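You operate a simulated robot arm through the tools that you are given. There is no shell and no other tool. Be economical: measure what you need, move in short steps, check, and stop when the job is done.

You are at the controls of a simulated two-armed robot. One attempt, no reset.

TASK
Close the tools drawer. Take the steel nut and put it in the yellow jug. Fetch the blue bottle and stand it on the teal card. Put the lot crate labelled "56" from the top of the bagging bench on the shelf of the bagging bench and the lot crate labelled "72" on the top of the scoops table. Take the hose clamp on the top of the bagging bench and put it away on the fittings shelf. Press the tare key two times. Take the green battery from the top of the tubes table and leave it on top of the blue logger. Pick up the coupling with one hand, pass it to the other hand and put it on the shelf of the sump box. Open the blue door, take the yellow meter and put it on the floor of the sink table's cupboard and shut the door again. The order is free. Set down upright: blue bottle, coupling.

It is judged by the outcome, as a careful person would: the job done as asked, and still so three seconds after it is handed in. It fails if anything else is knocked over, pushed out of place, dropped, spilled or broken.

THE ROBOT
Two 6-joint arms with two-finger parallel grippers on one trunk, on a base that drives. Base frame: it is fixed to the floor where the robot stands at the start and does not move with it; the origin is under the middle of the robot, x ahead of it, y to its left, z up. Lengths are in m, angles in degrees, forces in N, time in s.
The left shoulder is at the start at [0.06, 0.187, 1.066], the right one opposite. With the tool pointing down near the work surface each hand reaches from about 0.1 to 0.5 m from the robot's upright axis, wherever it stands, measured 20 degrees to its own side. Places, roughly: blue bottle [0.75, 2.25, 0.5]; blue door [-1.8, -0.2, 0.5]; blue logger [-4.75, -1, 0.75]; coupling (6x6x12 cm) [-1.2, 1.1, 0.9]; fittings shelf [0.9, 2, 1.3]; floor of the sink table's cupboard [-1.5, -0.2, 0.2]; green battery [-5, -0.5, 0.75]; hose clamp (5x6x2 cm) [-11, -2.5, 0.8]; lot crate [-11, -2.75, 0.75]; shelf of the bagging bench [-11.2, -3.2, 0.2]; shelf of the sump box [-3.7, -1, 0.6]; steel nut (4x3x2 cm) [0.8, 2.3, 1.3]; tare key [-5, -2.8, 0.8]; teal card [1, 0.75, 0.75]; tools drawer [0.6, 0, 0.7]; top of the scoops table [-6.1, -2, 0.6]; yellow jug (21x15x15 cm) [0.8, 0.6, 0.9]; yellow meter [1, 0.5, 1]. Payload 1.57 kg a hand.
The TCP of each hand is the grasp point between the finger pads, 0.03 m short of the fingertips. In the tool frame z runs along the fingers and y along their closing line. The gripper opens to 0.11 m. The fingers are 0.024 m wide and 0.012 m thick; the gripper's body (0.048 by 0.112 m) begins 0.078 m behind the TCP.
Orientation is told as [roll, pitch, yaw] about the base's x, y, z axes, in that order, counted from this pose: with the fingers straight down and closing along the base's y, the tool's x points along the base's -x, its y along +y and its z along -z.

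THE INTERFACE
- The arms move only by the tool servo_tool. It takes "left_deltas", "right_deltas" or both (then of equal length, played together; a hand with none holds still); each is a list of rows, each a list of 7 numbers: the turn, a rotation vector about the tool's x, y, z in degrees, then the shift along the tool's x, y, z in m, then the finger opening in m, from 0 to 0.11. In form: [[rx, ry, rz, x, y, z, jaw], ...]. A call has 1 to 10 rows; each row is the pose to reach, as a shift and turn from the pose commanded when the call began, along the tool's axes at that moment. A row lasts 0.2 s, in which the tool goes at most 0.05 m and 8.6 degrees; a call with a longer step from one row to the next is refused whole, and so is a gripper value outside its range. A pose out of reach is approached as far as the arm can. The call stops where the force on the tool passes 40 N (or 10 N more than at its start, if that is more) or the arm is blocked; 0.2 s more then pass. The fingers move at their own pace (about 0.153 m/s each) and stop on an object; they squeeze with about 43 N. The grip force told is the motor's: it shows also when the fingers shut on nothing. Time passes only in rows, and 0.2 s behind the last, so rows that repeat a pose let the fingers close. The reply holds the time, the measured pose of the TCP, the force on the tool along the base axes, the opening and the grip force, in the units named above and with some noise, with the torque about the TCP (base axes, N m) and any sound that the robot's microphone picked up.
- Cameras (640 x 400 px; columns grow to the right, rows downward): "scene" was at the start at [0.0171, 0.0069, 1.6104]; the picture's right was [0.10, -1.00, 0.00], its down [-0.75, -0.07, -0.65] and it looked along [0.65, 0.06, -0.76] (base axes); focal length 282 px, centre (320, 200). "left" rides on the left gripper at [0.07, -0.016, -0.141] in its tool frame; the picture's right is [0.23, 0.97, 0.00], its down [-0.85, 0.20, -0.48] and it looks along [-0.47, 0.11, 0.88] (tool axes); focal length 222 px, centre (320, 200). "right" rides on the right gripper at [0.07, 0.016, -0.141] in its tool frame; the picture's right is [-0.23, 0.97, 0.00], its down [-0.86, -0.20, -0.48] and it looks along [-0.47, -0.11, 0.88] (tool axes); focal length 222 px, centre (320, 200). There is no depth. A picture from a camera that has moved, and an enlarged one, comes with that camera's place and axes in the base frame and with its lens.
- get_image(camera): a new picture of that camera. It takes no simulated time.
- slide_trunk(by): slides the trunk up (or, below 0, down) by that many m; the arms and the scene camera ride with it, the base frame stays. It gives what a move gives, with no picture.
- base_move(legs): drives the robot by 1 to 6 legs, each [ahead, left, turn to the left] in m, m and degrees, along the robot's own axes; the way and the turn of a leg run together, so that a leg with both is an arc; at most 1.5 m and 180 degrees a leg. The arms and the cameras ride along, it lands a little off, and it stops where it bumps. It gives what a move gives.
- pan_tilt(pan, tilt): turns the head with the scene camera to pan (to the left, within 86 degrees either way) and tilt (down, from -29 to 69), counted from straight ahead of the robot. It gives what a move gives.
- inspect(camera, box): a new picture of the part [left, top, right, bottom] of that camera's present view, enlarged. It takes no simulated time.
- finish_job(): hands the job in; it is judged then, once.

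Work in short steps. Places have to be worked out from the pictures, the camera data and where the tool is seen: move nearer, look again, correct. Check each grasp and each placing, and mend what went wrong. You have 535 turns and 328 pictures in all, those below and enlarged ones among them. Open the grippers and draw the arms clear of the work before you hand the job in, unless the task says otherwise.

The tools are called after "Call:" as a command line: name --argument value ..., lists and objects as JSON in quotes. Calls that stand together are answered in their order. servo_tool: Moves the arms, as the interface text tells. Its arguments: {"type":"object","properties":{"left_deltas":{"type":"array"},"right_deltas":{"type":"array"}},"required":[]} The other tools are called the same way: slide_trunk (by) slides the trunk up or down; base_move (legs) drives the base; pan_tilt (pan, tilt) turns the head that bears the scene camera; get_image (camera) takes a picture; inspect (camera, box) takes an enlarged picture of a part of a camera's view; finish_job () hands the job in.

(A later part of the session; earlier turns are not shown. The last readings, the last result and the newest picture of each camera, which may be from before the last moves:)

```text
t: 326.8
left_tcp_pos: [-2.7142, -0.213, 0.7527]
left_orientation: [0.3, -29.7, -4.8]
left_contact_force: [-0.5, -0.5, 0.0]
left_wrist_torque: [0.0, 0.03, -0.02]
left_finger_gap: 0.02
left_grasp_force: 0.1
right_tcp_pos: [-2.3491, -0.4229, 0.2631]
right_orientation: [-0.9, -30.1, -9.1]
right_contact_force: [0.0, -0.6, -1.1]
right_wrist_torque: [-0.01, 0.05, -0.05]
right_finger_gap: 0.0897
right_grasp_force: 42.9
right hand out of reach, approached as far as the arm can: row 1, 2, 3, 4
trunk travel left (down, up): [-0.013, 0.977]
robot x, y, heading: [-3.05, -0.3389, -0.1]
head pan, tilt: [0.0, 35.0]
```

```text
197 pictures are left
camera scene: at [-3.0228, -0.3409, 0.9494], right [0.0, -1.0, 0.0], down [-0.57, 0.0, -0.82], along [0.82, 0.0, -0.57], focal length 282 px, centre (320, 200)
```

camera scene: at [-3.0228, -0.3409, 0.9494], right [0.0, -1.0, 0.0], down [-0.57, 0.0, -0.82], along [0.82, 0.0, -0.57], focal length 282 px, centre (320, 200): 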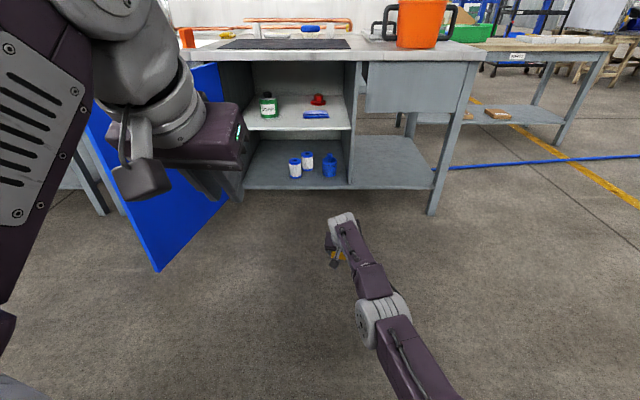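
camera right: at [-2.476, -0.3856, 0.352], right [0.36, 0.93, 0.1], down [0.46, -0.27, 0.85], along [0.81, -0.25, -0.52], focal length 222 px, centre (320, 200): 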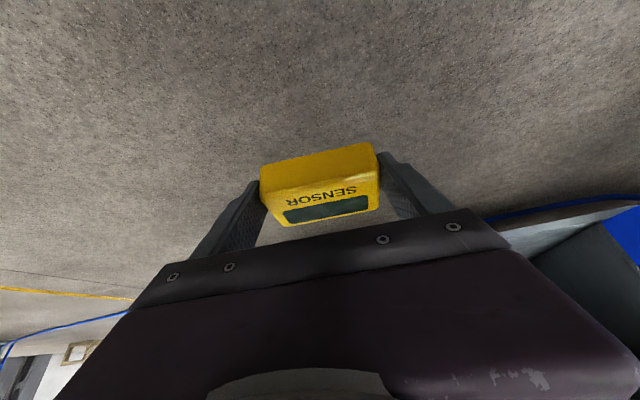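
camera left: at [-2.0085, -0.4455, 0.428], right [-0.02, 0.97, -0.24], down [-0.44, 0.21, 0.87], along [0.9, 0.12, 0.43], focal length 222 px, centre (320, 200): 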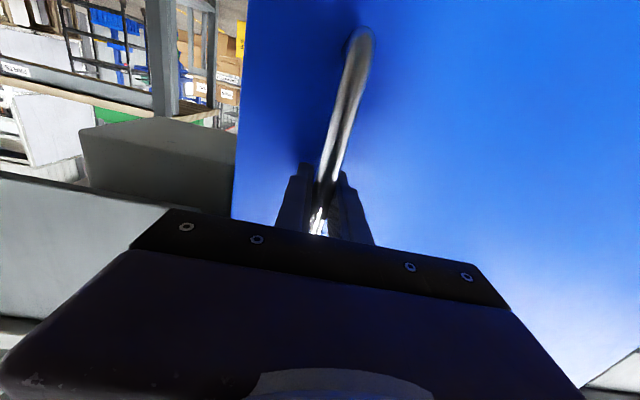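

Arm now extended low with the meter level. I move to the approach line at a 20° heading, raising 2 cm for clearance.

Call:
base_move --legs '[[0.26, -0.045, 0], [0, 0, 20]]'

Call:
slide_trunk --by 0.025

Call:
get_image --camera "scene"

Call:
get_image --camera "right"

```text
t: 329.8
left_tcp_pos: [-2.5178, -0.1514, 0.7524]
left_orientation: [0.4, -29.8, 15.2]
left_contact_force: [-0.2, -0.7, -0.4]
left_wrist_torque: [-0.01, 0.03, -0.01]
left_finger_gap: 0.0198
left_grasp_force: 0.0
right_tcp_pos: [-2.1034, -0.2266, 0.2639]
right_orientation: [-1.0, -30.0, 10.8]
right_contact_force: [0.2, -0.8, -1.0]
right_wrist_torque: [0.01, 0.02, 0.03]
right_finger_gap: 0.0895
right_grasp_force: 42.9
trunk travel left (down, up): [-0.013, 0.977]
robot x, y, heading: [-2.792, -0.3855, 19.6]
head pan, tilt: [0.0, 35.0]
```

```text
t: 330.5
left_tcp_pos: [-2.5174, -0.1515, 0.7781]
left_orientation: [0.3, -29.9, 15.1]
left_contact_force: [0.1, 0.0, 0.2]
left_wrist_torque: [0.0, 0.01, 0.01]
left_finger_gap: 0.0201
left_grasp_force: 0.0
right_tcp_pos: [-2.1034, -0.2257, 0.289]
right_orientation: [-1.0, -30.0, 10.8]
right_contact_force: [-0.3, 0.4, -2.1]
right_wrist_torque: [-0.01, 0.02, 0.0]
right_finger_gap: 0.0894
right_grasp_force: 42.6
trunk travel left (down, up): [-0.038, 0.952]
robot x, y, heading: [-2.7911, -0.3848, 19.6]
head pan, tilt: [0.0, 35.0]
```

```text
196 pictures are left
camera scene: at [-2.7653, -0.3771, 0.9744], right [0.34, -0.94, 0.0], down [-0.54, -0.19, -0.82], along [0.77, 0.28, -0.57], focal length 282 px, centre (320, 200)
```

scene: 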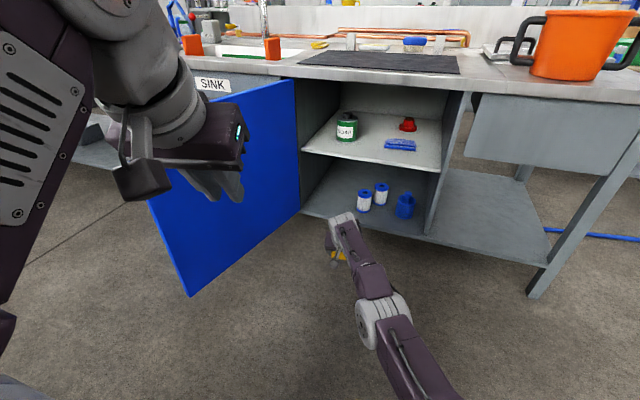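

```text
195 pictures are left
camera right: at [-2.2362, -0.2334, 0.3772], right [0.02, 0.99, 0.1], down [0.53, -0.09, 0.84], along [0.85, 0.04, -0.53], focal length 222 px, centre (320, 200)
```

right: 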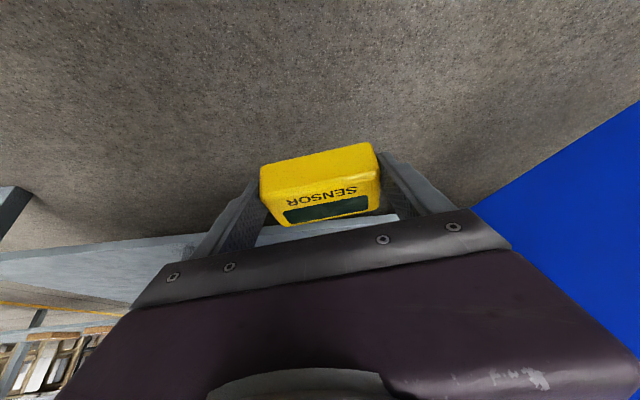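

I drive 0.22 ahead along the heading and check.

Call:
base_move --legs '[[0.22, 0, 0]]'

Call:
get_image --camera "scene"

Call:
get_image --camera "right"

```text
t: 332.2
left_tcp_pos: [-2.3121, -0.078, 0.7771]
left_orientation: [0.3, -29.7, 15.1]
left_contact_force: [0.3, -0.5, 0.1]
left_wrist_torque: [-0.01, 0.01, -0.01]
left_finger_gap: 0.0199
left_grasp_force: 0.0
right_tcp_pos: [-1.8968, -0.1518, 0.289]
right_orientation: [-1.0, -29.9, 10.8]
right_contact_force: [-0.4, 0.4, -1.5]
right_wrist_torque: [-0.01, 0.0, 0.03]
right_finger_gap: 0.0896
right_grasp_force: 43.0
trunk travel left (down, up): [-0.038, 0.952]
robot x, y, heading: [-2.583, -0.3117, 19.7]
head pan, tilt: [0.0, 35.0]
```

```text
194 pictures are left
camera scene: at [-2.5589, -0.3029, 0.9743], right [0.34, -0.94, 0.0], down [-0.54, -0.19, -0.82], along [0.77, 0.28, -0.57], focal length 282 px, centre (320, 200)
```

scene: 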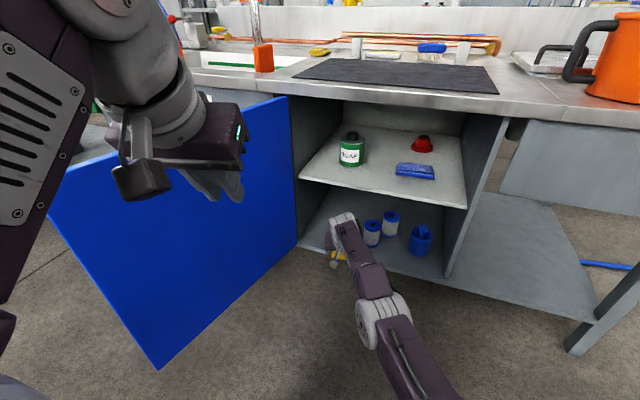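

```text
193 pictures are left
camera right: at [-2.0298, -0.1587, 0.3773], right [0.02, 0.99, 0.1], down [0.53, -0.09, 0.84], along [0.85, 0.04, -0.53], focal length 222 px, centre (320, 200)
```

right: 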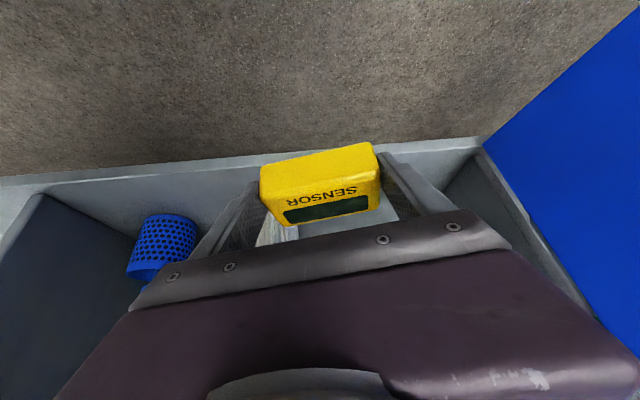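

Clear path; the jars sit to the right. I go 0.17 further with a 2 cm left shift.

Call:
base_move --legs '[[0.09, 0.02, 0], [0.08, 0, 0]]'

Call:
get_image --camera "scene"

Call:
get_image --camera "right"

```text
t: 334.0
left_tcp_pos: [-2.1593, -0.0018, 0.7769]
left_orientation: [0.3, -29.8, 15.2]
left_contact_force: [0.5, -0.4, 0.3]
left_wrist_torque: [-0.01, -0.01, 0.02]
left_finger_gap: 0.0199
left_grasp_force: 0.0
right_tcp_pos: [-1.7431, -0.0767, 0.289]
right_orientation: [-1.0, -30.0, 10.9]
right_contact_force: [0.2, -0.6, -1.7]
right_wrist_torque: [0.01, 0.01, 0.03]
right_finger_gap: 0.0893
right_grasp_force: 42.3
trunk travel left (down, up): [-0.038, 0.952]
robot x, y, heading: [-2.4281, -0.2345, 19.9]
head pan, tilt: [0.0, 35.0]
```

```text
192 pictures are left
camera scene: at [-2.4059, -0.2268, 0.9743], right [0.34, -0.94, 0.0], down [-0.54, -0.19, -0.82], along [0.77, 0.28, -0.57], focal length 282 px, centre (320, 200)
```

scene: 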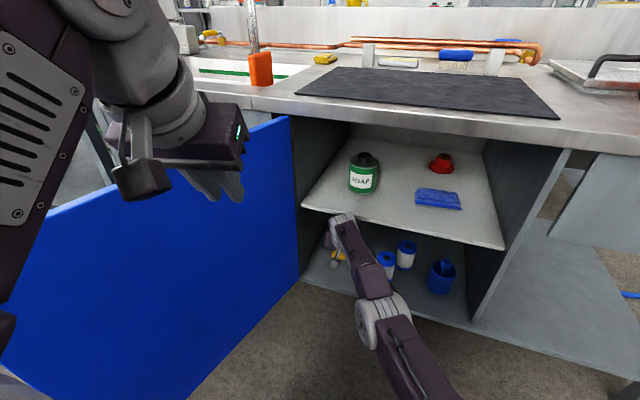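

```text
191 pictures are left
camera right: at [-1.8767, -0.0828, 0.3773], right [0.02, 0.99, 0.1], down [0.53, -0.09, 0.84], along [0.85, 0.04, -0.53], focal length 222 px, centre (320, 200)
```

right: 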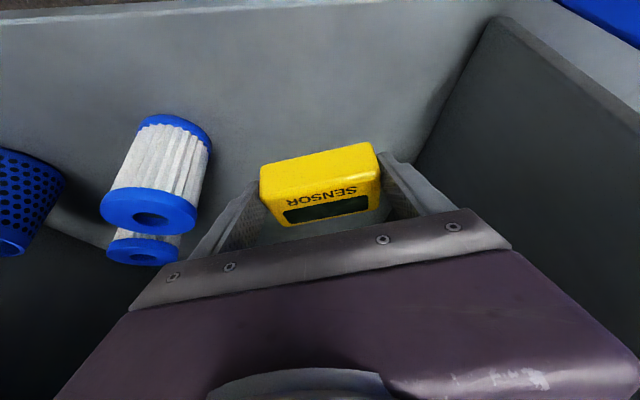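

Meter is well inside over a clear patch. I lower with the trunk.

Call:
slide_trunk --by -0.037

Call:
servo_tool --right_deltas '[[0, 0, 0, 0.005, 0, 0.0087, 0.06], [0, 0, 0, 0.01, 0, 0.0173, 0.06]]'

Call:
get_image --camera "right"

```text
t: 334.8
left_tcp_pos: [-2.1584, -0.0007, 0.7406]
left_orientation: [0.3, -29.8, 15.1]
left_contact_force: [-0.2, 0.8, 0.2]
left_wrist_torque: [0.01, -0.01, -0.02]
left_finger_gap: 0.0202
left_grasp_force: 0.1
right_tcp_pos: [-1.7431, -0.0758, 0.2516]
right_orientation: [-1.0, -30.1, 10.8]
right_contact_force: [-0.2, -0.1, -0.7]
right_wrist_torque: [0.01, 0.03, -0.02]
right_finger_gap: 0.0896
right_grasp_force: 43.0
trunk travel left (down, up): [-0.001, 0.989]
robot x, y, heading: [-2.4334, -0.2342, 19.7]
head pan, tilt: [0.0, 35.0]
```

```text
t: 335.4
left_tcp_pos: [-2.1583, -0.0009, 0.7414]
left_orientation: [0.3, -29.8, 15.2]
left_contact_force: [-0.2, -0.9, -0.3]
left_wrist_torque: [0.0, 0.0, -0.03]
left_finger_gap: 0.0201
left_grasp_force: 0.1
right_tcp_pos: [-1.7426, -0.0756, 0.2325]
right_orientation: [-0.9, -30.1, 10.8]
right_contact_force: [-0.7, 0.2, -1.9]
right_wrist_torque: [0.0, 0.0, 0.03]
right_finger_gap: 0.0895
right_grasp_force: 43.4
trunk travel left (down, up): [-0.001, 0.989]
robot x, y, heading: [-2.4304, -0.2339, 19.8]
head pan, tilt: [0.0, 35.0]
```

```text
190 pictures are left
camera right: at [-1.8765, -0.0832, 0.3203], right [0.02, 0.99, 0.1], down [0.53, -0.09, 0.84], along [0.85, 0.04, -0.53], focal length 222 px, centre (320, 200)
```

right: 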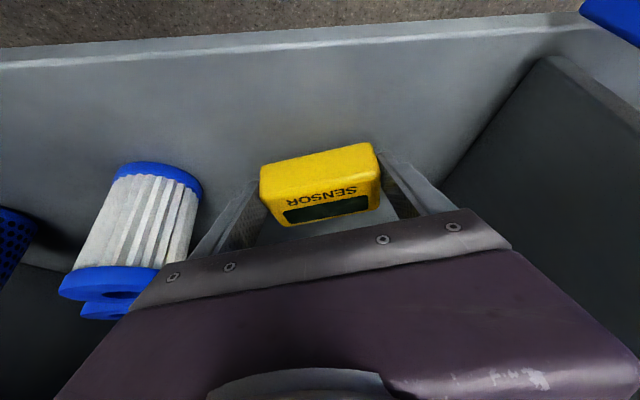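

Not touching yet; lower in small rows.

Call:
servo_tool --right_deltas '[[0, 0, 0, 0.002, 0, 0.0035, 0.06], [0, 0, 0, 0.004, 0, 0.007, 0.06], [0, 0, 0, 0.006, 0, 0.0104, 0.06], [0, 0, 0, 0.008, 0, 0.0139, 0.06]]'

```text
t: 336.4
left_tcp_pos: [-2.1611, -0.0027, 0.7437]
left_orientation: [0.3, -30.1, 15.1]
left_contact_force: [-0.2, -0.6, -0.4]
left_wrist_torque: [0.0, -0.02, -0.02]
left_finger_gap: 0.0198
left_grasp_force: 0.0
right_tcp_pos: [-1.7417, -0.0759, 0.2238]
right_orientation: [-0.8, -30.8, 10.8]
right_contact_force: [-2.6, -2.7, 31.5]
right_wrist_torque: [0.38, 0.4, 0.19]
right_finger_gap: 0.0896
right_grasp_force: 42.8
trunk travel left (down, up): [-0.001, 0.989]
robot x, y, heading: [-2.4331, -0.2306, 19.8]
head pan, tilt: [0.0, 35.0]
```

Contact. I ease up, open, then lift clear.

Call:
servo_tool --right_deltas '[[0, 0, 0, -0.003, 0, -0.005, 0.06], [0, 0, 0, -0.003, 0, -0.005, 0.11], [0, 0, 0, -0.003, 0, -0.005, 0.11], [0, 0, 0, -0.012, 0, -0.021, 0.11], [0, 0, 0, -0.025, 0, -0.043, 0.11], [0, 0, 0, -0.036, 0, -0.062, 0.11]]'

Call:
get_image --camera "right"

```text
t: 337.8
left_tcp_pos: [-2.158, -0.0005, 0.7419]
left_orientation: [0.2, -29.8, 15.2]
left_contact_force: [-0.1, -0.1, -0.8]
left_wrist_torque: [0.04, 0.01, 0.0]
left_finger_gap: 0.0199
left_grasp_force: 0.0
right_tcp_pos: [-1.743, -0.0755, 0.2867]
right_orientation: [-1.1, -29.9, 10.8]
right_contact_force: [0.3, 0.1, 0.0]
right_wrist_torque: [0.0, -0.04, 0.03]
right_finger_gap: 0.1098
right_grasp_force: 0.0
trunk travel left (down, up): [-0.001, 0.989]
robot x, y, heading: [-2.4317, -0.2381, 19.7]
head pan, tilt: [0.0, 35.0]
```

```text
189 pictures are left
camera right: at [-1.8766, -0.0824, 0.3756], right [0.02, 0.99, 0.1], down [0.53, -0.09, 0.84], along [0.85, 0.04, -0.53], focal length 222 px, centre (320, 200)
```

right: 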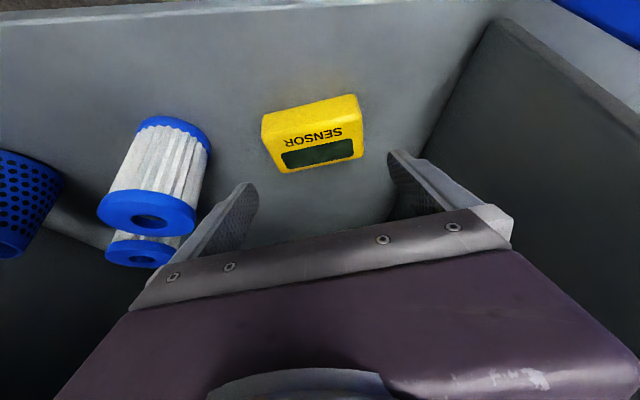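

The meter lies flat on the cupboard floor. I back out, straighten, raise the trunk and close the fist to shut the door from its outer side.

Call:
base_move --legs '[[-0.6, 0, 0], [0, 0, -19.8]]'

Call:
slide_trunk --by 0.17

Call:
servo_tool --right_deltas '[[0, 0, 0, 0, 0, 0, 0.0], [0, 0, 0, 0, 0, 0, 0.0], [0, 0, 0, 0, 0, 0, 0.0]]'

Call:
base_move --legs '[[0, 0.8, 0]]'

Call:
get_image --camera "scene"

```text
t: 342.2
left_tcp_pos: [-2.6571, -0.3094, 0.7414]
left_orientation: [0.3, -29.8, -4.6]
left_contact_force: [-0.4, 0.4, 0.6]
left_wrist_torque: [-0.01, -0.01, -0.04]
left_finger_gap: 0.02
left_grasp_force: 0.2
right_tcp_pos: [-2.2911, -0.5192, 0.2865]
right_orientation: [-1.0, -30.0, -8.8]
right_contact_force: [-0.3, 0.4, -0.3]
right_wrist_torque: [0.0, -0.02, -0.05]
right_finger_gap: 0.1101
right_grasp_force: 0.0
trunk travel left (down, up): [-0.001, 0.989]
robot x, y, heading: [-2.9934, -0.4374, 0.0]
head pan, tilt: [0.0, 35.0]
```

```text
t: 344.1
left_tcp_pos: [-2.6568, -0.3098, 0.9117]
left_orientation: [0.3, -29.8, -4.5]
left_contact_force: [-1.0, -0.4, 0.1]
left_wrist_torque: [0.02, 0.0, 0.0]
left_finger_gap: 0.0199
left_grasp_force: 0.0
right_tcp_pos: [-2.2925, -0.5198, 0.4574]
right_orientation: [-1.0, -30.1, -8.9]
right_contact_force: [0.0, 1.5, 0.6]
right_wrist_torque: [0.0, 0.0, -0.02]
right_finger_gap: 0.1102
right_grasp_force: 0.0
trunk travel left (down, up): [-0.171, 0.819]
robot x, y, heading: [-2.9926, -0.4429, 0.0]
head pan, tilt: [0.0, 35.0]
```

```text
t: 344.9
left_tcp_pos: [-2.6563, -0.3097, 0.9105]
left_orientation: [0.3, -29.8, -4.6]
left_contact_force: [0.6, -0.9, 0.6]
left_wrist_torque: [0.0, -0.01, -0.01]
left_finger_gap: 0.02
left_grasp_force: 0.1
right_tcp_pos: [-2.2912, -0.519, 0.4573]
right_orientation: [-1.0, -30.0, -8.9]
right_contact_force: [0.5, -0.2, -0.5]
right_wrist_torque: [0.0, -0.02, 0.0]
right_finger_gap: 0.0
right_grasp_force: 21.7
trunk travel left (down, up): [-0.171, 0.819]
robot x, y, heading: [-2.9922, -0.4377, 0.2]
head pan, tilt: [0.0, 35.0]
```

```text
t: 348.3
left_tcp_pos: [-2.6563, 0.341, 0.9115]
left_orientation: [0.4, -29.8, -4.8]
left_contact_force: [0.6, 0.5, 0.4]
left_wrist_torque: [-0.01, 0.0, -0.03]
left_finger_gap: 0.0199
left_grasp_force: 0.0
right_tcp_pos: [-2.2931, 0.1206, 0.4569]
right_orientation: [-1.8, -29.4, -9.3]
right_contact_force: [-0.1, 0.3, 0.3]
right_wrist_torque: [0.01, -0.02, 0.0]
right_finger_gap: 0.0001
right_grasp_force: 21.5
trunk travel left (down, up): [-0.171, 0.819]
robot x, y, heading: [-2.9946, 0.2144, -0.1]
head pan, tilt: [0.0, 35.0]
stopped in leg 1: the force on the tool passed its limit at 70 N (the readings are from after the stop); the commanded pose is now the measured one
```

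```text
188 pictures are left
camera scene: at [-2.9664, 0.2124, 1.1073], right [0.0, -1.0, 0.0], down [-0.57, 0.0, -0.82], along [0.82, 0.0, -0.57], focal length 282 px, centre (320, 200)
```

scene: 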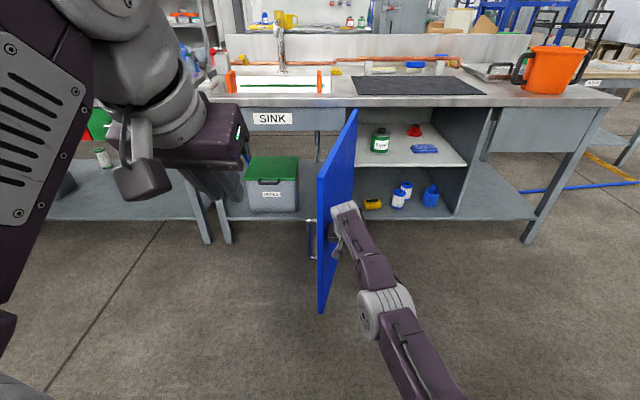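

My hand touched the open door from inside. I back up, step left past the door, then come in on its outer side.

Call:
base_move --legs '[[0, -0.05, 0], [-0.35, 0, 0], [0, 0.45, 0], [0.4, 0, 0]]'

Call:
get_image --camera "scene"

```text
t: 355.5
left_tcp_pos: [-2.6014, 0.7365, 0.9098]
left_orientation: [0.4, -29.8, -4.9]
left_contact_force: [0.1, -0.2, -0.1]
left_wrist_torque: [-0.04, 0.0, -0.01]
left_finger_gap: 0.0201
left_grasp_force: 0.1
right_tcp_pos: [-2.239, 0.5162, 0.4563]
right_orientation: [-1.9, -29.7, -9.5]
right_contact_force: [1.0, 0.4, 0.7]
right_wrist_torque: [-0.01, -0.01, -0.03]
right_finger_gap: 0.0001
right_grasp_force: 21.6
trunk travel left (down, up): [-0.171, 0.819]
robot x, y, heading: [-2.9387, 0.6089, -0.2]
head pan, tilt: [0.0, 35.0]
```

```text
187 pictures are left
camera scene: at [-2.9117, 0.6098, 1.1073], right [0.0, -1.0, 0.0], down [-0.57, 0.0, -0.82], along [0.82, 0.0, -0.57], focal length 282 px, centre (320, 200)
```

scene: 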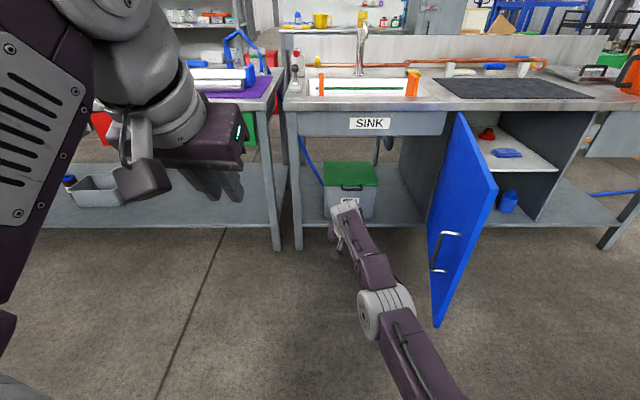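

I move in slightly (inside of the handle) and sweep right to swing the door shut.

Call:
base_move --legs '[[0.1, 0, 0], [0, -0.45, 0]]'

Call:
get_image --camera "scene"

```text
t: 359.0
left_tcp_pos: [-2.5045, 0.2813, 0.9112]
left_orientation: [0.4, -29.8, -5.0]
left_contact_force: [0.4, 0.6, -0.1]
left_wrist_torque: [-0.03, 0.03, -0.03]
left_finger_gap: 0.02
left_grasp_force: 0.1
right_tcp_pos: [-2.1412, 0.0597, 0.4562]
right_orientation: [-1.9, -29.6, -9.5]
right_contact_force: [0.3, -0.1, -0.8]
right_wrist_torque: [-0.02, -0.04, -0.01]
right_finger_gap: 0.0
right_grasp_force: 21.3
trunk travel left (down, up): [-0.171, 0.819]
robot x, y, heading: [-2.8405, 0.1559, -0.1]
head pan, tilt: [0.0, 35.0]
```

```text
186 pictures are left
camera scene: at [-2.8139, 0.1542, 1.1073], right [0.0, -1.0, 0.0], down [-0.57, 0.0, -0.82], along [0.82, 0.0, -0.57], focal length 282 px, centre (320, 200)
```

scene: 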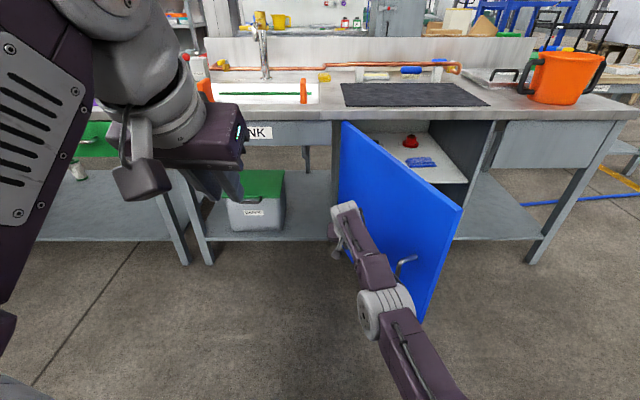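

The door is swinging. I continue right, then diagonally forward.

Call:
base_move --legs '[[0, -0.2, 0], [0.08, -0.12, 0]]'

Call:
get_image --camera "scene"

```text
t: 361.6
left_tcp_pos: [-2.4247, -0.0398, 0.91]
left_orientation: [0.4, -29.8, -5.0]
left_contact_force: [0.6, -0.2, 0.4]
left_wrist_torque: [0.03, 0.02, 0.0]
left_finger_gap: 0.0203
left_grasp_force: 0.1
right_tcp_pos: [-2.0615, -0.2624, 0.4556]
right_orientation: [-1.9, -29.5, -9.5]
right_contact_force: [-0.3, 0.5, 0.7]
right_wrist_torque: [0.01, -0.03, 0.01]
right_finger_gap: 0.0
right_grasp_force: 21.7
trunk travel left (down, up): [-0.171, 0.819]
robot x, y, heading: [-2.7627, -0.1658, -0.2]
head pan, tilt: [0.0, 35.0]
```

```text
185 pictures are left
camera scene: at [-2.7343, -0.1681, 1.1073], right [-0.01, -1.0, 0.0], down [-0.57, 0.0, -0.82], along [0.82, 0.0, -0.57], focal length 282 px, centre (320, 200)
```

scene: 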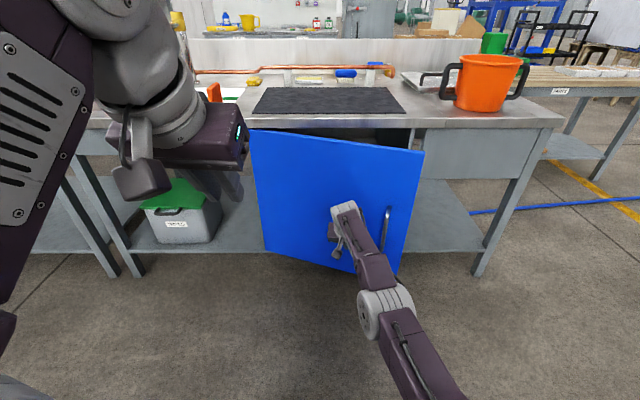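

Door ~25°. I push straight ahead to close it.

Call:
base_move --legs '[[0.14, -0.02, 0]]'

Call:
base_move --legs '[[0.07, 0, 0]]'

Call:
get_image --camera "scene"

```text
t: 362.9
left_tcp_pos: [-2.2841, -0.0605, 0.9109]
left_orientation: [0.4, -29.8, -5.0]
left_contact_force: [-0.5, -0.7, -0.4]
left_wrist_torque: [0.02, 0.01, -0.03]
left_finger_gap: 0.0197
left_grasp_force: 0.1
right_tcp_pos: [-1.92, -0.2829, 0.4553]
right_orientation: [-1.9, -29.4, -9.4]
right_contact_force: [-0.4, 0.3, 0.4]
right_wrist_torque: [-0.01, -0.01, 0.0]
right_finger_gap: 0.0
right_grasp_force: 21.2
trunk travel left (down, up): [-0.171, 0.819]
robot x, y, heading: [-2.6215, -0.1805, -0.0]
head pan, tilt: [0.0, 35.0]
```

```text
t: 364.1
left_tcp_pos: [-2.2135, -0.0616, 0.9098]
left_orientation: [0.4, -29.8, -5.1]
left_contact_force: [-0.5, 0.3, 0.8]
left_wrist_torque: [0.02, 0.0, -0.03]
left_finger_gap: 0.0202
left_grasp_force: 0.0
right_tcp_pos: [-1.8544, -0.2839, 0.4553]
right_orientation: [-2.2, -28.7, -9.5]
right_contact_force: [-1.5, 0.6, 0.0]
right_wrist_torque: [-0.01, -0.02, -0.01]
right_finger_gap: 0.0
right_grasp_force: 21.2
trunk travel left (down, up): [-0.171, 0.819]
robot x, y, heading: [-2.5511, -0.1895, -0.3]
head pan, tilt: [0.0, 35.0]
stopped in leg 1: the force on the tool passed its limit at 54 N (the readings are from after the stop); the commanded pose is now the measured one
```

```text
184 pictures are left
camera scene: at [-2.5243, -0.1889, 1.1073], right [-0.01, -1.0, 0.0], down [-0.57, 0.0, -0.82], along [0.82, 0.0, -0.57], focal length 282 px, centre (320, 200)
```

scene: 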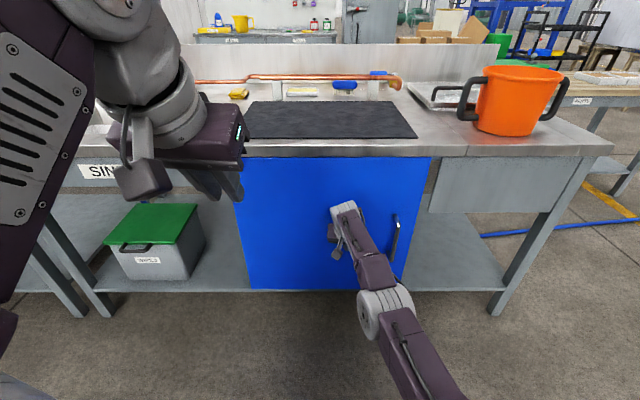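

Door shut. I back off and go look at the coupling and its hose from this west side.

Call:
base_move --legs '[[-0.3, 0, 0], [0, 1.1, 0]]'

Call:
slide_trunk --by 0.35

Call:
pan_tilt --pan -5 --tilt 35

Call:
get_image --camera "scene"

```text
t: 371.4
left_tcp_pos: [-2.5196, 1.0524, 0.9084]
left_orientation: [0.4, -29.8, -4.1]
left_contact_force: [0.5, -0.2, -0.1]
left_wrist_torque: [0.01, 0.02, 0.01]
left_finger_gap: 0.0198
left_grasp_force: 0.0
right_tcp_pos: [-2.1566, 0.8355, 0.4554]
right_orientation: [-2.2, -28.8, -8.5]
right_contact_force: [-0.9, 0.4, 0.3]
right_wrist_torque: [0.0, 0.03, 0.01]
right_finger_gap: 0.0001
right_grasp_force: 21.0
trunk travel left (down, up): [-0.171, 0.819]
robot x, y, heading: [-2.8552, 0.9182, 0.9]
head pan, tilt: [0.0, 35.0]
```

```text
t: 374.8
left_tcp_pos: [-2.5205, 1.0515, 1.26]
left_orientation: [0.4, -29.7, -4.2]
left_contact_force: [-0.2, -0.3, -0.5]
left_wrist_torque: [0.02, -0.01, -0.02]
left_finger_gap: 0.0201
left_grasp_force: 0.0
right_tcp_pos: [-2.1575, 0.8347, 0.8059]
right_orientation: [-2.2, -28.8, -8.6]
right_contact_force: [0.4, -0.7, 0.6]
right_wrist_torque: [0.03, -0.01, 0.01]
right_finger_gap: 0.0
right_grasp_force: 21.0
trunk travel left (down, up): [-0.521, 0.469]
robot x, y, heading: [-2.8582, 0.9181, 0.7]
head pan, tilt: [0.0, 35.0]
```

```text
t: 375.5
left_tcp_pos: [-2.5207, 1.0513, 1.2613]
left_orientation: [0.5, -29.6, -4.2]
left_contact_force: [0.1, -0.3, 0.2]
left_wrist_torque: [0.0, -0.01, 0.0]
left_finger_gap: 0.0202
left_grasp_force: 0.1
right_tcp_pos: [-2.1588, 0.8355, 0.8052]
right_orientation: [-2.2, -28.9, -8.6]
right_contact_force: [0.2, -0.8, 0.0]
right_wrist_torque: [0.02, 0.0, 0.01]
right_finger_gap: 0.0
right_grasp_force: 21.6
trunk travel left (down, up): [-0.521, 0.469]
robot x, y, heading: [-2.8551, 0.9181, 0.7]
head pan, tilt: [-5.0, 35.0]
```

```text
183 pictures are left
camera scene: at [-2.8292, 0.912, 1.4573], right [-0.08, -1.0, 0.0], down [-0.57, 0.04, -0.82], along [0.82, -0.06, -0.57], focal length 282 px, centre (320, 200)
```

scene: 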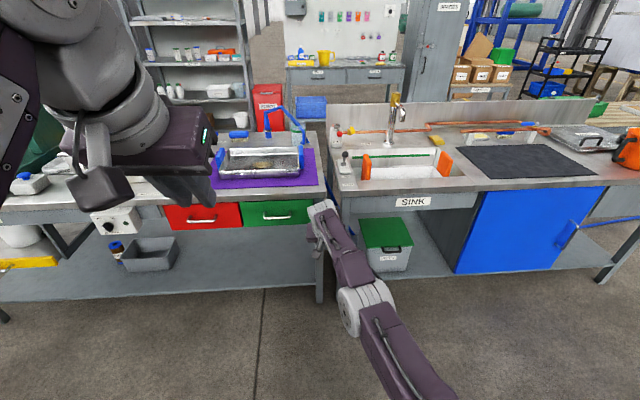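

I zoom in on the coupling and hose.

Call:
inspect --camera "scene" --box '[200, 90, 400, 230]'

```text
2.86 times, centred on (300, 160) of scene
camera zoom: at [-2.8292, 0.912, 1.4573], right [-0.08, -1.0, 0.0], down [-0.57, 0.04, -0.82], along [0.82, -0.06, -0.57], focal length 804 px, centre (377, 314)
```

zoom: 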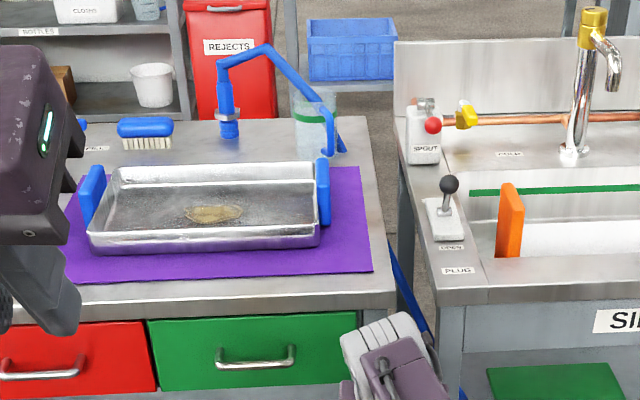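

The hose threads down the gap; I'll handle the coupling last (setting it over to the table's west side from the east). Next the western tasks: I turn to face west and survey.

Call:
base_move --legs '[[0, 0, 90], [0, 0, 89]]'

Call:
pan_tilt --pan 30 --tilt 20

Call:
get_image --camera "scene"

```text
t: 383.5
left_tcp_pos: [-3.1948, 0.7948, 1.26]
left_orientation: [0.4, -29.6, 174.9]
left_contact_force: [0.1, -0.4, 0.6]
left_wrist_torque: [0.02, 0.0, 0.04]
left_finger_gap: 0.0199
left_grasp_force: 0.0
right_tcp_pos: [-3.5541, 1.0162, 0.8054]
right_orientation: [-2.2, -28.8, 170.5]
right_contact_force: [-0.1, -0.5, 0.3]
right_wrist_torque: [0.01, -0.01, -0.01]
right_finger_gap: 0.0001
right_grasp_force: 21.3
trunk travel left (down, up): [-0.521, 0.469]
robot x, y, heading: [-2.8578, 0.9196, 179.5]
head pan, tilt: [-5.0, 35.0]
```

```text
t: 384.5
left_tcp_pos: [-3.1954, 0.7938, 1.2605]
left_orientation: [0.5, -29.7, 174.8]
left_contact_force: [0.0, 0.5, -0.5]
left_wrist_torque: [0.04, -0.01, 0.03]
left_finger_gap: 0.0201
left_grasp_force: 0.1
right_tcp_pos: [-3.5541, 1.0157, 0.8043]
right_orientation: [-2.2, -28.8, 170.4]
right_contact_force: [-0.6, -0.3, 0.0]
right_wrist_torque: [0.03, 0.02, -0.03]
right_finger_gap: 0.0002
right_grasp_force: 22.1
trunk travel left (down, up): [-0.521, 0.469]
robot x, y, heading: [-2.8579, 0.9188, 179.8]
head pan, tilt: [30.0, 20.0]
```

```text
181 pictures are left
camera scene: at [-2.8783, 0.873, 1.4812], right [-0.49, 0.87, 0.0], down [0.3, 0.17, -0.94], along [-0.82, -0.46, -0.34], focal length 282 px, centre (320, 200)
```

scene: 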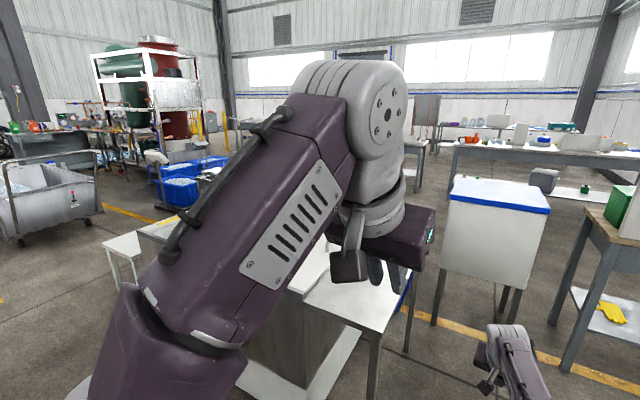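

The left arm blocks the view; I stretch it forward and lower it.

Call:
servo_tool --left_deltas '[[0, 0, 0, -0.02, 0, 0.04, 0.05], [0, 0, 0, -0.03, 0, 0.085, 0.08], [0, 0, 0, -0.03, 0, 0.134, 0.1], [0, 0, 0, -0.02, 0, 0.182, 0.1], [0, 0, 0, -0.01, 0, 0.23, 0.1], [0, 0, 0, 0, 0, 0.278, 0.1], [0, 0, 0, 0.01, 0, 0.326, 0.1], [0, 0, 0, 0.02, 0, 0.374, 0.1], [0, 0, 0, 0.03, 0, 0.422, 0.1]]'

Call:
get_image --camera "scene"

```text
t: 386.5
left_tcp_pos: [-3.3774, 0.8094, 0.8773]
left_orientation: [0.3, -29.8, 174.9]
left_contact_force: [-0.5, 0.2, 0.5]
left_wrist_torque: [-0.03, 0.01, 0.0]
left_finger_gap: 0.0999
left_grasp_force: 0.0
right_tcp_pos: [-3.5555, 1.0165, 0.8046]
right_orientation: [-2.1, -28.7, 170.4]
right_contact_force: [-0.1, -0.6, -0.1]
right_wrist_torque: [0.01, -0.02, 0.0]
right_finger_gap: 0.0001
right_grasp_force: 21.0
trunk travel left (down, up): [-0.521, 0.469]
robot x, y, heading: [-2.8567, 0.9224, 179.6]
head pan, tilt: [30.0, 20.0]
```

```text
180 pictures are left
camera scene: at [-2.8799, 0.873, 1.4812], right [-0.49, 0.87, 0.0], down [0.3, 0.17, -0.94], along [-0.82, -0.46, -0.34], focal length 282 px, centre (320, 200)
```

scene: 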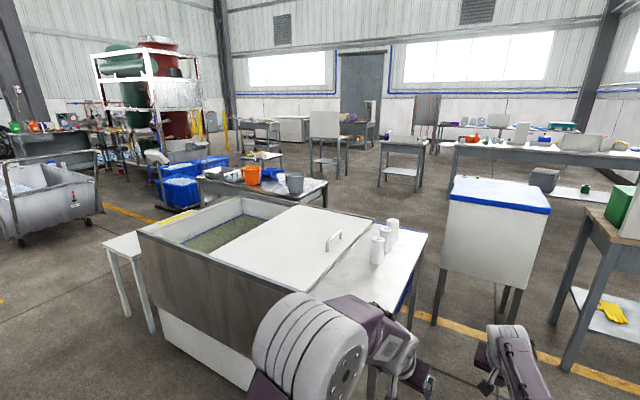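

Clear view: the tubes table is beyond the tub. I drive south down the aisle and then west, and look again.

Call:
base_move --legs '[[0, 1.45, 0], [0, 1.4, 0], [0.6, 0, 0]]'

Call:
pan_tilt --pan -20 --tilt 20

Call:
get_image --camera "scene"

Call:
pan_tilt --pan 30 --tilt 20

Call:
get_image --camera "scene"

```text
t: 389.1
left_tcp_pos: [-3.3807, 0.5011, 0.8784]
left_orientation: [0.4, -29.7, 174.7]
left_contact_force: [-0.2, 0.3, -0.2]
left_wrist_torque: [-0.01, 0.0, 0.0]
left_finger_gap: 0.1002
left_grasp_force: 0.0
right_tcp_pos: [-3.556, 0.72, 0.8034]
right_orientation: [-3.4, -28.7, 170.0]
right_contact_force: [0.4, 8.9, 0.9]
right_wrist_torque: [0.06, 0.0, -0.01]
right_finger_gap: 0.0
right_grasp_force: 21.1
trunk travel left (down, up): [-0.521, 0.469]
robot x, y, heading: [-2.862, 0.6129, 179.4]
head pan, tilt: [30.0, 20.0]
stopped in leg 1: the force on the tool passed its limit at 60 N (the readings are from after the stop); the commanded pose is now the measured one
```

```text
t: 390.3
left_tcp_pos: [-3.3803, 0.5017, 0.8774]
left_orientation: [0.4, -29.7, 174.6]
left_contact_force: [0.4, -0.7, 0.7]
left_wrist_torque: [-0.02, -0.01, 0.02]
left_finger_gap: 0.0999
left_grasp_force: 0.1
right_tcp_pos: [-3.5573, 0.7204, 0.8038]
right_orientation: [-3.2, -28.7, 170.0]
right_contact_force: [1.4, 12.9, -0.3]
right_wrist_torque: [0.05, -0.01, 0.03]
right_finger_gap: 0.0002
right_grasp_force: 21.7
trunk travel left (down, up): [-0.521, 0.469]
robot x, y, heading: [-2.8608, 0.6089, 179.6]
head pan, tilt: [-20.0, 20.0]
```

```text
179 pictures are left
camera scene: at [-2.8869, 0.6436, 1.4811], right [0.35, 0.94, 0.0], down [0.32, -0.12, -0.94], along [-0.88, 0.33, -0.34], focal length 282 px, centre (320, 200)
```

scene: 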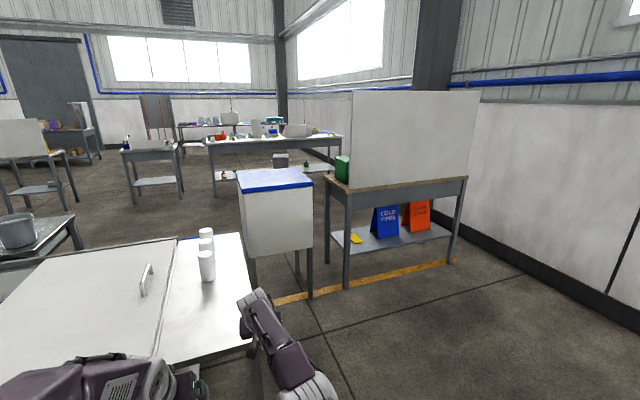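

```text
t: 391.5
left_tcp_pos: [-3.3804, 0.503, 0.8791]
left_orientation: [0.5, -29.7, 174.6]
left_contact_force: [0.1, 0.8, 0.0]
left_wrist_torque: [-0.03, 0.01, 0.0]
left_finger_gap: 0.0999
left_grasp_force: 0.0
right_tcp_pos: [-3.5562, 0.7214, 0.8052]
right_orientation: [-3.2, -28.7, 170.0]
right_contact_force: [2.1, 14.8, -1.5]
right_wrist_torque: [0.05, 0.03, 0.08]
right_finger_gap: 0.0004
right_grasp_force: 21.0
trunk travel left (down, up): [-0.521, 0.469]
robot x, y, heading: [-2.8571, 0.6125, 179.5]
head pan, tilt: [30.0, 20.0]
```

```text
178 pictures are left
camera scene: at [-2.8807, 0.5657, 1.4813], right [-0.49, 0.87, 0.0], down [0.3, 0.17, -0.94], along [-0.82, -0.46, -0.34], focal length 282 px, centre (320, 200)
```

scene: 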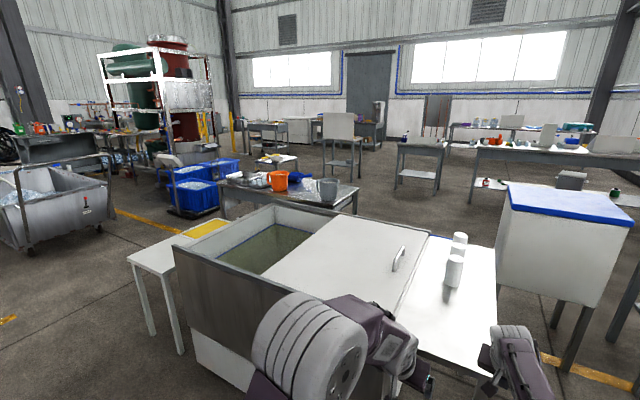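

My right fist nudged the tub table's north edge; nothing on it moved. I step back away from it and drive south further east.

Call:
base_move --legs '[[0, -0.06, 0], [-0.38, 0, 0], [0, 1.4, 0], [0, 1.3, 0]]'

Call:
pan_tilt --pan -20 --tilt 22

Call:
get_image --camera "scene"

```text
t: 407.3
left_tcp_pos: [-3.0176, -2.1576, 0.8784]
left_orientation: [0.4, -29.7, 174.6]
left_contact_force: [0.9, 0.6, 0.3]
left_wrist_torque: [-0.01, 0.0, -0.07]
left_finger_gap: 0.1002
left_grasp_force: 0.0
right_tcp_pos: [-3.1939, -1.9386, 0.8043]
right_orientation: [-3.3, -28.7, 169.9]
right_contact_force: [-0.3, -0.7, 0.5]
right_wrist_torque: [0.03, -0.03, 0.01]
right_finger_gap: 0.0
right_grasp_force: 21.9
trunk travel left (down, up): [-0.521, 0.469]
robot x, y, heading: [-2.494, -2.0498, 179.5]
head pan, tilt: [30.0, 20.0]
```

```text
t: 408.4
left_tcp_pos: [-3.0185, -2.1569, 0.8786]
left_orientation: [0.4, -29.8, 174.6]
left_contact_force: [-0.8, 0.0, 0.3]
left_wrist_torque: [-0.03, -0.02, -0.03]
left_finger_gap: 0.1
left_grasp_force: 0.0
right_tcp_pos: [-3.1935, -1.939, 0.8042]
right_orientation: [-3.2, -28.6, 169.8]
right_contact_force: [0.3, 0.4, -0.1]
right_wrist_torque: [0.01, -0.01, 0.0]
right_finger_gap: 0.0
right_grasp_force: 21.4
trunk travel left (down, up): [-0.521, 0.469]
robot x, y, heading: [-2.4956, -2.0477, 179.3]
head pan, tilt: [-20.0, 22.0]
```

```text
177 pictures are left
camera scene: at [-2.5241, -2.0177, 1.478], right [0.35, 0.94, 0.0], down [0.35, -0.13, -0.93], along [-0.87, 0.33, -0.37], focal length 282 px, centre (320, 200)
```

scene: 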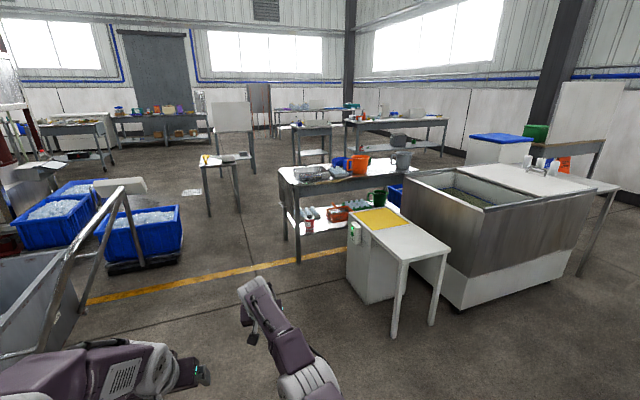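

I zoom in on the tubes table and on the scale.

Call:
inspect --camera "scene" --box '[260, 130, 430, 240]'

Call:
inspect --camera "scene" --box '[0, 150, 260, 310]'

```text
3.64 times, centred on (345, 185) of scene
camera zoom: at [-2.5241, -2.0177, 1.478], right [0.35, 0.94, 0.0], down [0.35, -0.13, -0.93], along [-0.87, 0.33, -0.37], focal length 1024 px, centre (229, 254)
```

zoom: 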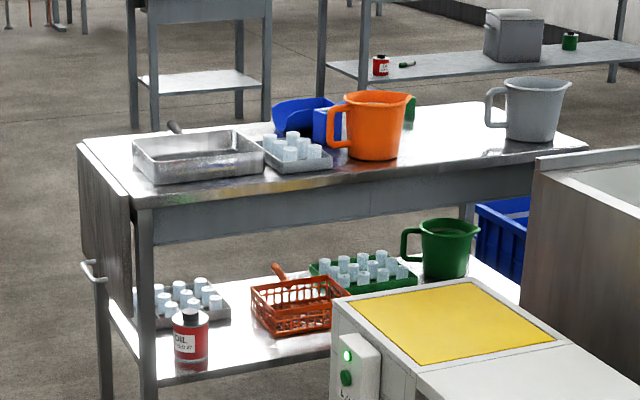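

```text
2.46 times, centred on (130, 230) of scene
camera zoom: at [-2.5241, -2.0177, 1.478], right [0.35, 0.94, 0.0], down [0.35, -0.13, -0.93], along [-0.87, 0.33, -0.37], focal length 693 px, centre (788, 126)
```

zoom: 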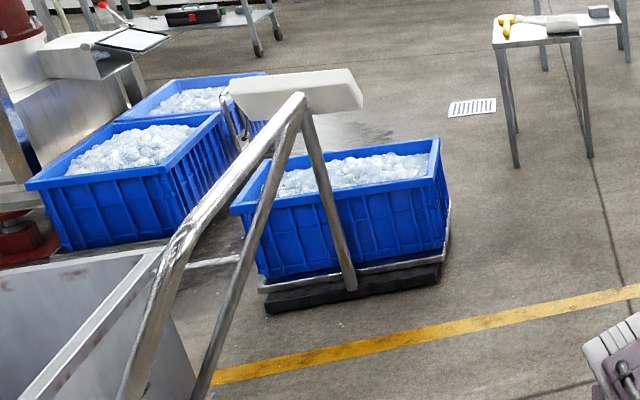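

The tubes table must be reached from its west side. I raise the trunk so the hands clear everything, and drive west through the corridor at y≈−1.9.

Call:
slide_trunk --by 0.4

Call:
base_move --legs '[[1.4, -0.13, 0], [1.5, 0, 0], [0, 0, -90]]'

Call:
pan_tilt --pan -50 --tilt 25

Call:
get_image --camera "scene"

```text
t: 412.3
left_tcp_pos: [-3.0179, -2.1563, 1.2771]
left_orientation: [0.4, -29.7, 174.6]
left_contact_force: [-0.2, 0.3, -0.8]
left_wrist_torque: [-0.02, -0.03, 0.03]
left_finger_gap: 0.1001
left_grasp_force: 0.1
right_tcp_pos: [-3.1928, -1.9384, 1.2044]
right_orientation: [-3.4, -28.7, 169.9]
right_contact_force: [0.6, 0.4, 0.0]
right_wrist_torque: [-0.02, -0.01, -0.01]
right_finger_gap: 0.0001
right_grasp_force: 21.4
trunk travel left (down, up): [-0.921, 0.069]
robot x, y, heading: [-2.4992, -2.0469, 179.1]
head pan, tilt: [-20.0, 22.0]
```

```text
t: 430.0
left_tcp_pos: [-5.4827, -1.3718, 1.2775]
left_orientation: [0.4, -29.8, 84.6]
left_contact_force: [-0.1, -0.5, 0.6]
left_wrist_torque: [-0.01, 0.02, 0.01]
left_finger_gap: 0.1
left_grasp_force: 0.0
right_tcp_pos: [-5.2648, -1.1963, 1.2065]
right_orientation: [-3.4, -28.7, 80.0]
right_contact_force: [0.0, -0.5, 0.0]
right_wrist_torque: [0.02, 0.0, 0.0]
right_finger_gap: 0.0001
right_grasp_force: 21.3
trunk travel left (down, up): [-0.921, 0.069]
robot x, y, heading: [-5.3729, -1.8949, 89.7]
head pan, tilt: [-20.0, 22.0]
```

```text
t: 431.0
left_tcp_pos: [-5.4824, -1.3719, 1.2788]
left_orientation: [0.4, -29.7, 84.5]
left_contact_force: [-0.5, 1.0, 0.3]
left_wrist_torque: [0.01, 0.01, 0.01]
left_finger_gap: 0.0999
left_grasp_force: 0.0
right_tcp_pos: [-5.2651, -1.197, 1.2046]
right_orientation: [-3.4, -28.7, 80.0]
right_contact_force: [-0.2, -0.1, -0.5]
right_wrist_torque: [-0.03, -0.03, 0.0]
right_finger_gap: 0.0001
right_grasp_force: 21.7
trunk travel left (down, up): [-0.921, 0.069]
robot x, y, heading: [-5.3747, -1.8959, 89.6]
head pan, tilt: [-50.0, 25.0]
```

```text
174 pictures are left
camera scene: at [-5.3043, -1.8953, 1.8731], right [0.63, -0.77, 0.0], down [-0.33, -0.27, -0.91], along [0.7, 0.57, -0.42], focal length 282 px, centre (320, 200)
```

scene: 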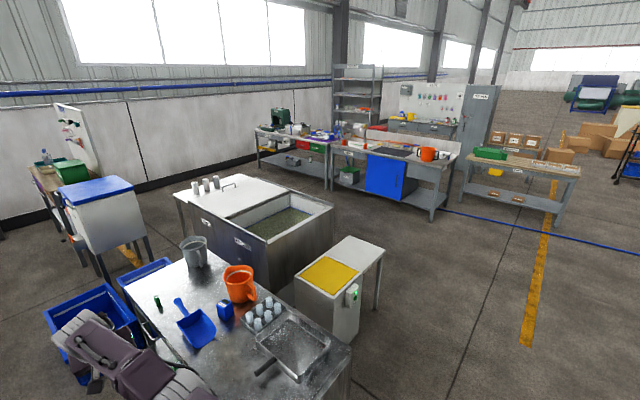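

I see the green battery ≈(−4.99, −0.59) and blue logger ≈(−4.80, −0.89). I move to the west side of the table, facing it.

Call:
base_move --legs '[[1.1, 0.32, 0], [0, 0, -90]]'

Call:
pan_tilt --pan 0 --tilt 45

Call:
get_image --camera "scene"

```text
t: 440.6
left_tcp_pos: [-5.1536, -0.6902, 1.278]
left_orientation: [0.4, -29.7, -5.4]
left_contact_force: [-0.2, -0.6, 0.5]
left_wrist_torque: [-0.02, -0.03, 0.0]
left_finger_gap: 0.1
left_grasp_force: 0.2
right_tcp_pos: [-4.978, -0.9095, 1.2055]
right_orientation: [-3.3, -28.7, -10.1]
right_contact_force: [0.0, -0.1, 0.5]
right_wrist_torque: [-0.02, -0.02, 0.0]
right_finger_gap: 0.0002
right_grasp_force: 21.1
trunk travel left (down, up): [-0.921, 0.069]
robot x, y, heading: [-5.672, -0.7989, -0.8]
head pan, tilt: [-50.0, 25.0]
```

```text
t: 441.8
left_tcp_pos: [-5.1546, -0.6906, 1.2788]
left_orientation: [0.3, -29.7, -5.5]
left_contact_force: [0.9, -0.1, -0.7]
left_wrist_torque: [0.03, -0.02, 0.02]
left_finger_gap: 0.1
left_grasp_force: 0.0
right_tcp_pos: [-4.9782, -0.9086, 1.204]
right_orientation: [-3.3, -28.7, -10.1]
right_contact_force: [0.2, -0.8, 0.0]
right_wrist_torque: [0.0, 0.0, 0.02]
right_finger_gap: 0.0
right_grasp_force: 21.3
trunk travel left (down, up): [-0.921, 0.069]
robot x, y, heading: [-5.6753, -0.7972, -0.8]
head pan, tilt: [0.0, 45.0]
```

```text
173 pictures are left
camera scene: at [-5.6543, -0.7983, 1.8426], right [-0.01, -1.0, 0.0], down [-0.71, 0.01, -0.71], along [0.71, -0.01, -0.71], focal length 282 px, centre (320, 200)
```

scene: 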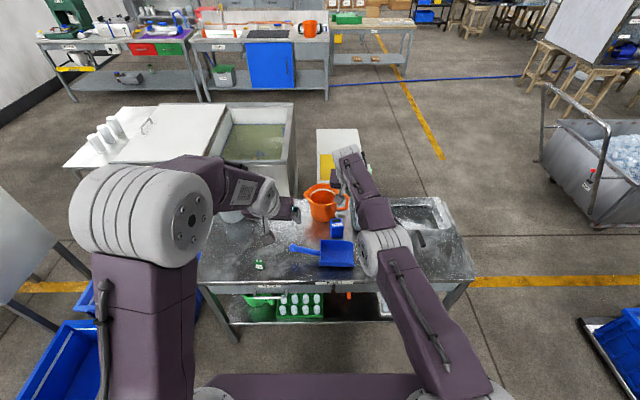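

I zoom on the battery and logger.

Call:
inspect --camera "scene" --box '[220, 180, 380, 300]'

Call:
get_image --camera "left"

```text
3.33 times, centred on (300, 240) of scene
camera zoom: at [-5.6543, -0.7983, 1.8426], right [-0.01, -1.0, 0.0], down [-0.71, 0.01, -0.71], along [0.71, -0.01, -0.71], focal length 938 px, centre (387, 67)
```

zoom: 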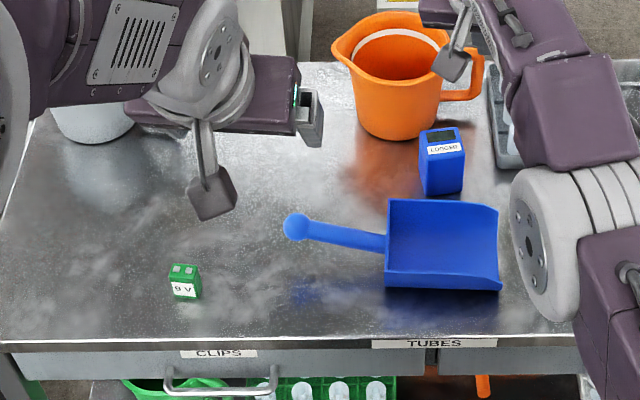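

```text
171 pictures are left
camera left: at [-5.2858, -0.6939, 1.3665], right [-0.11, 0.99, -0.11], down [0.52, 0.15, 0.84], along [0.85, 0.03, -0.53], focal length 222 px, centre (320, 200)
```

left: 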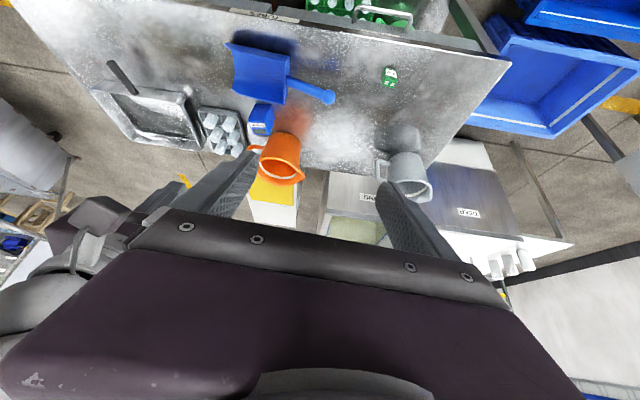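

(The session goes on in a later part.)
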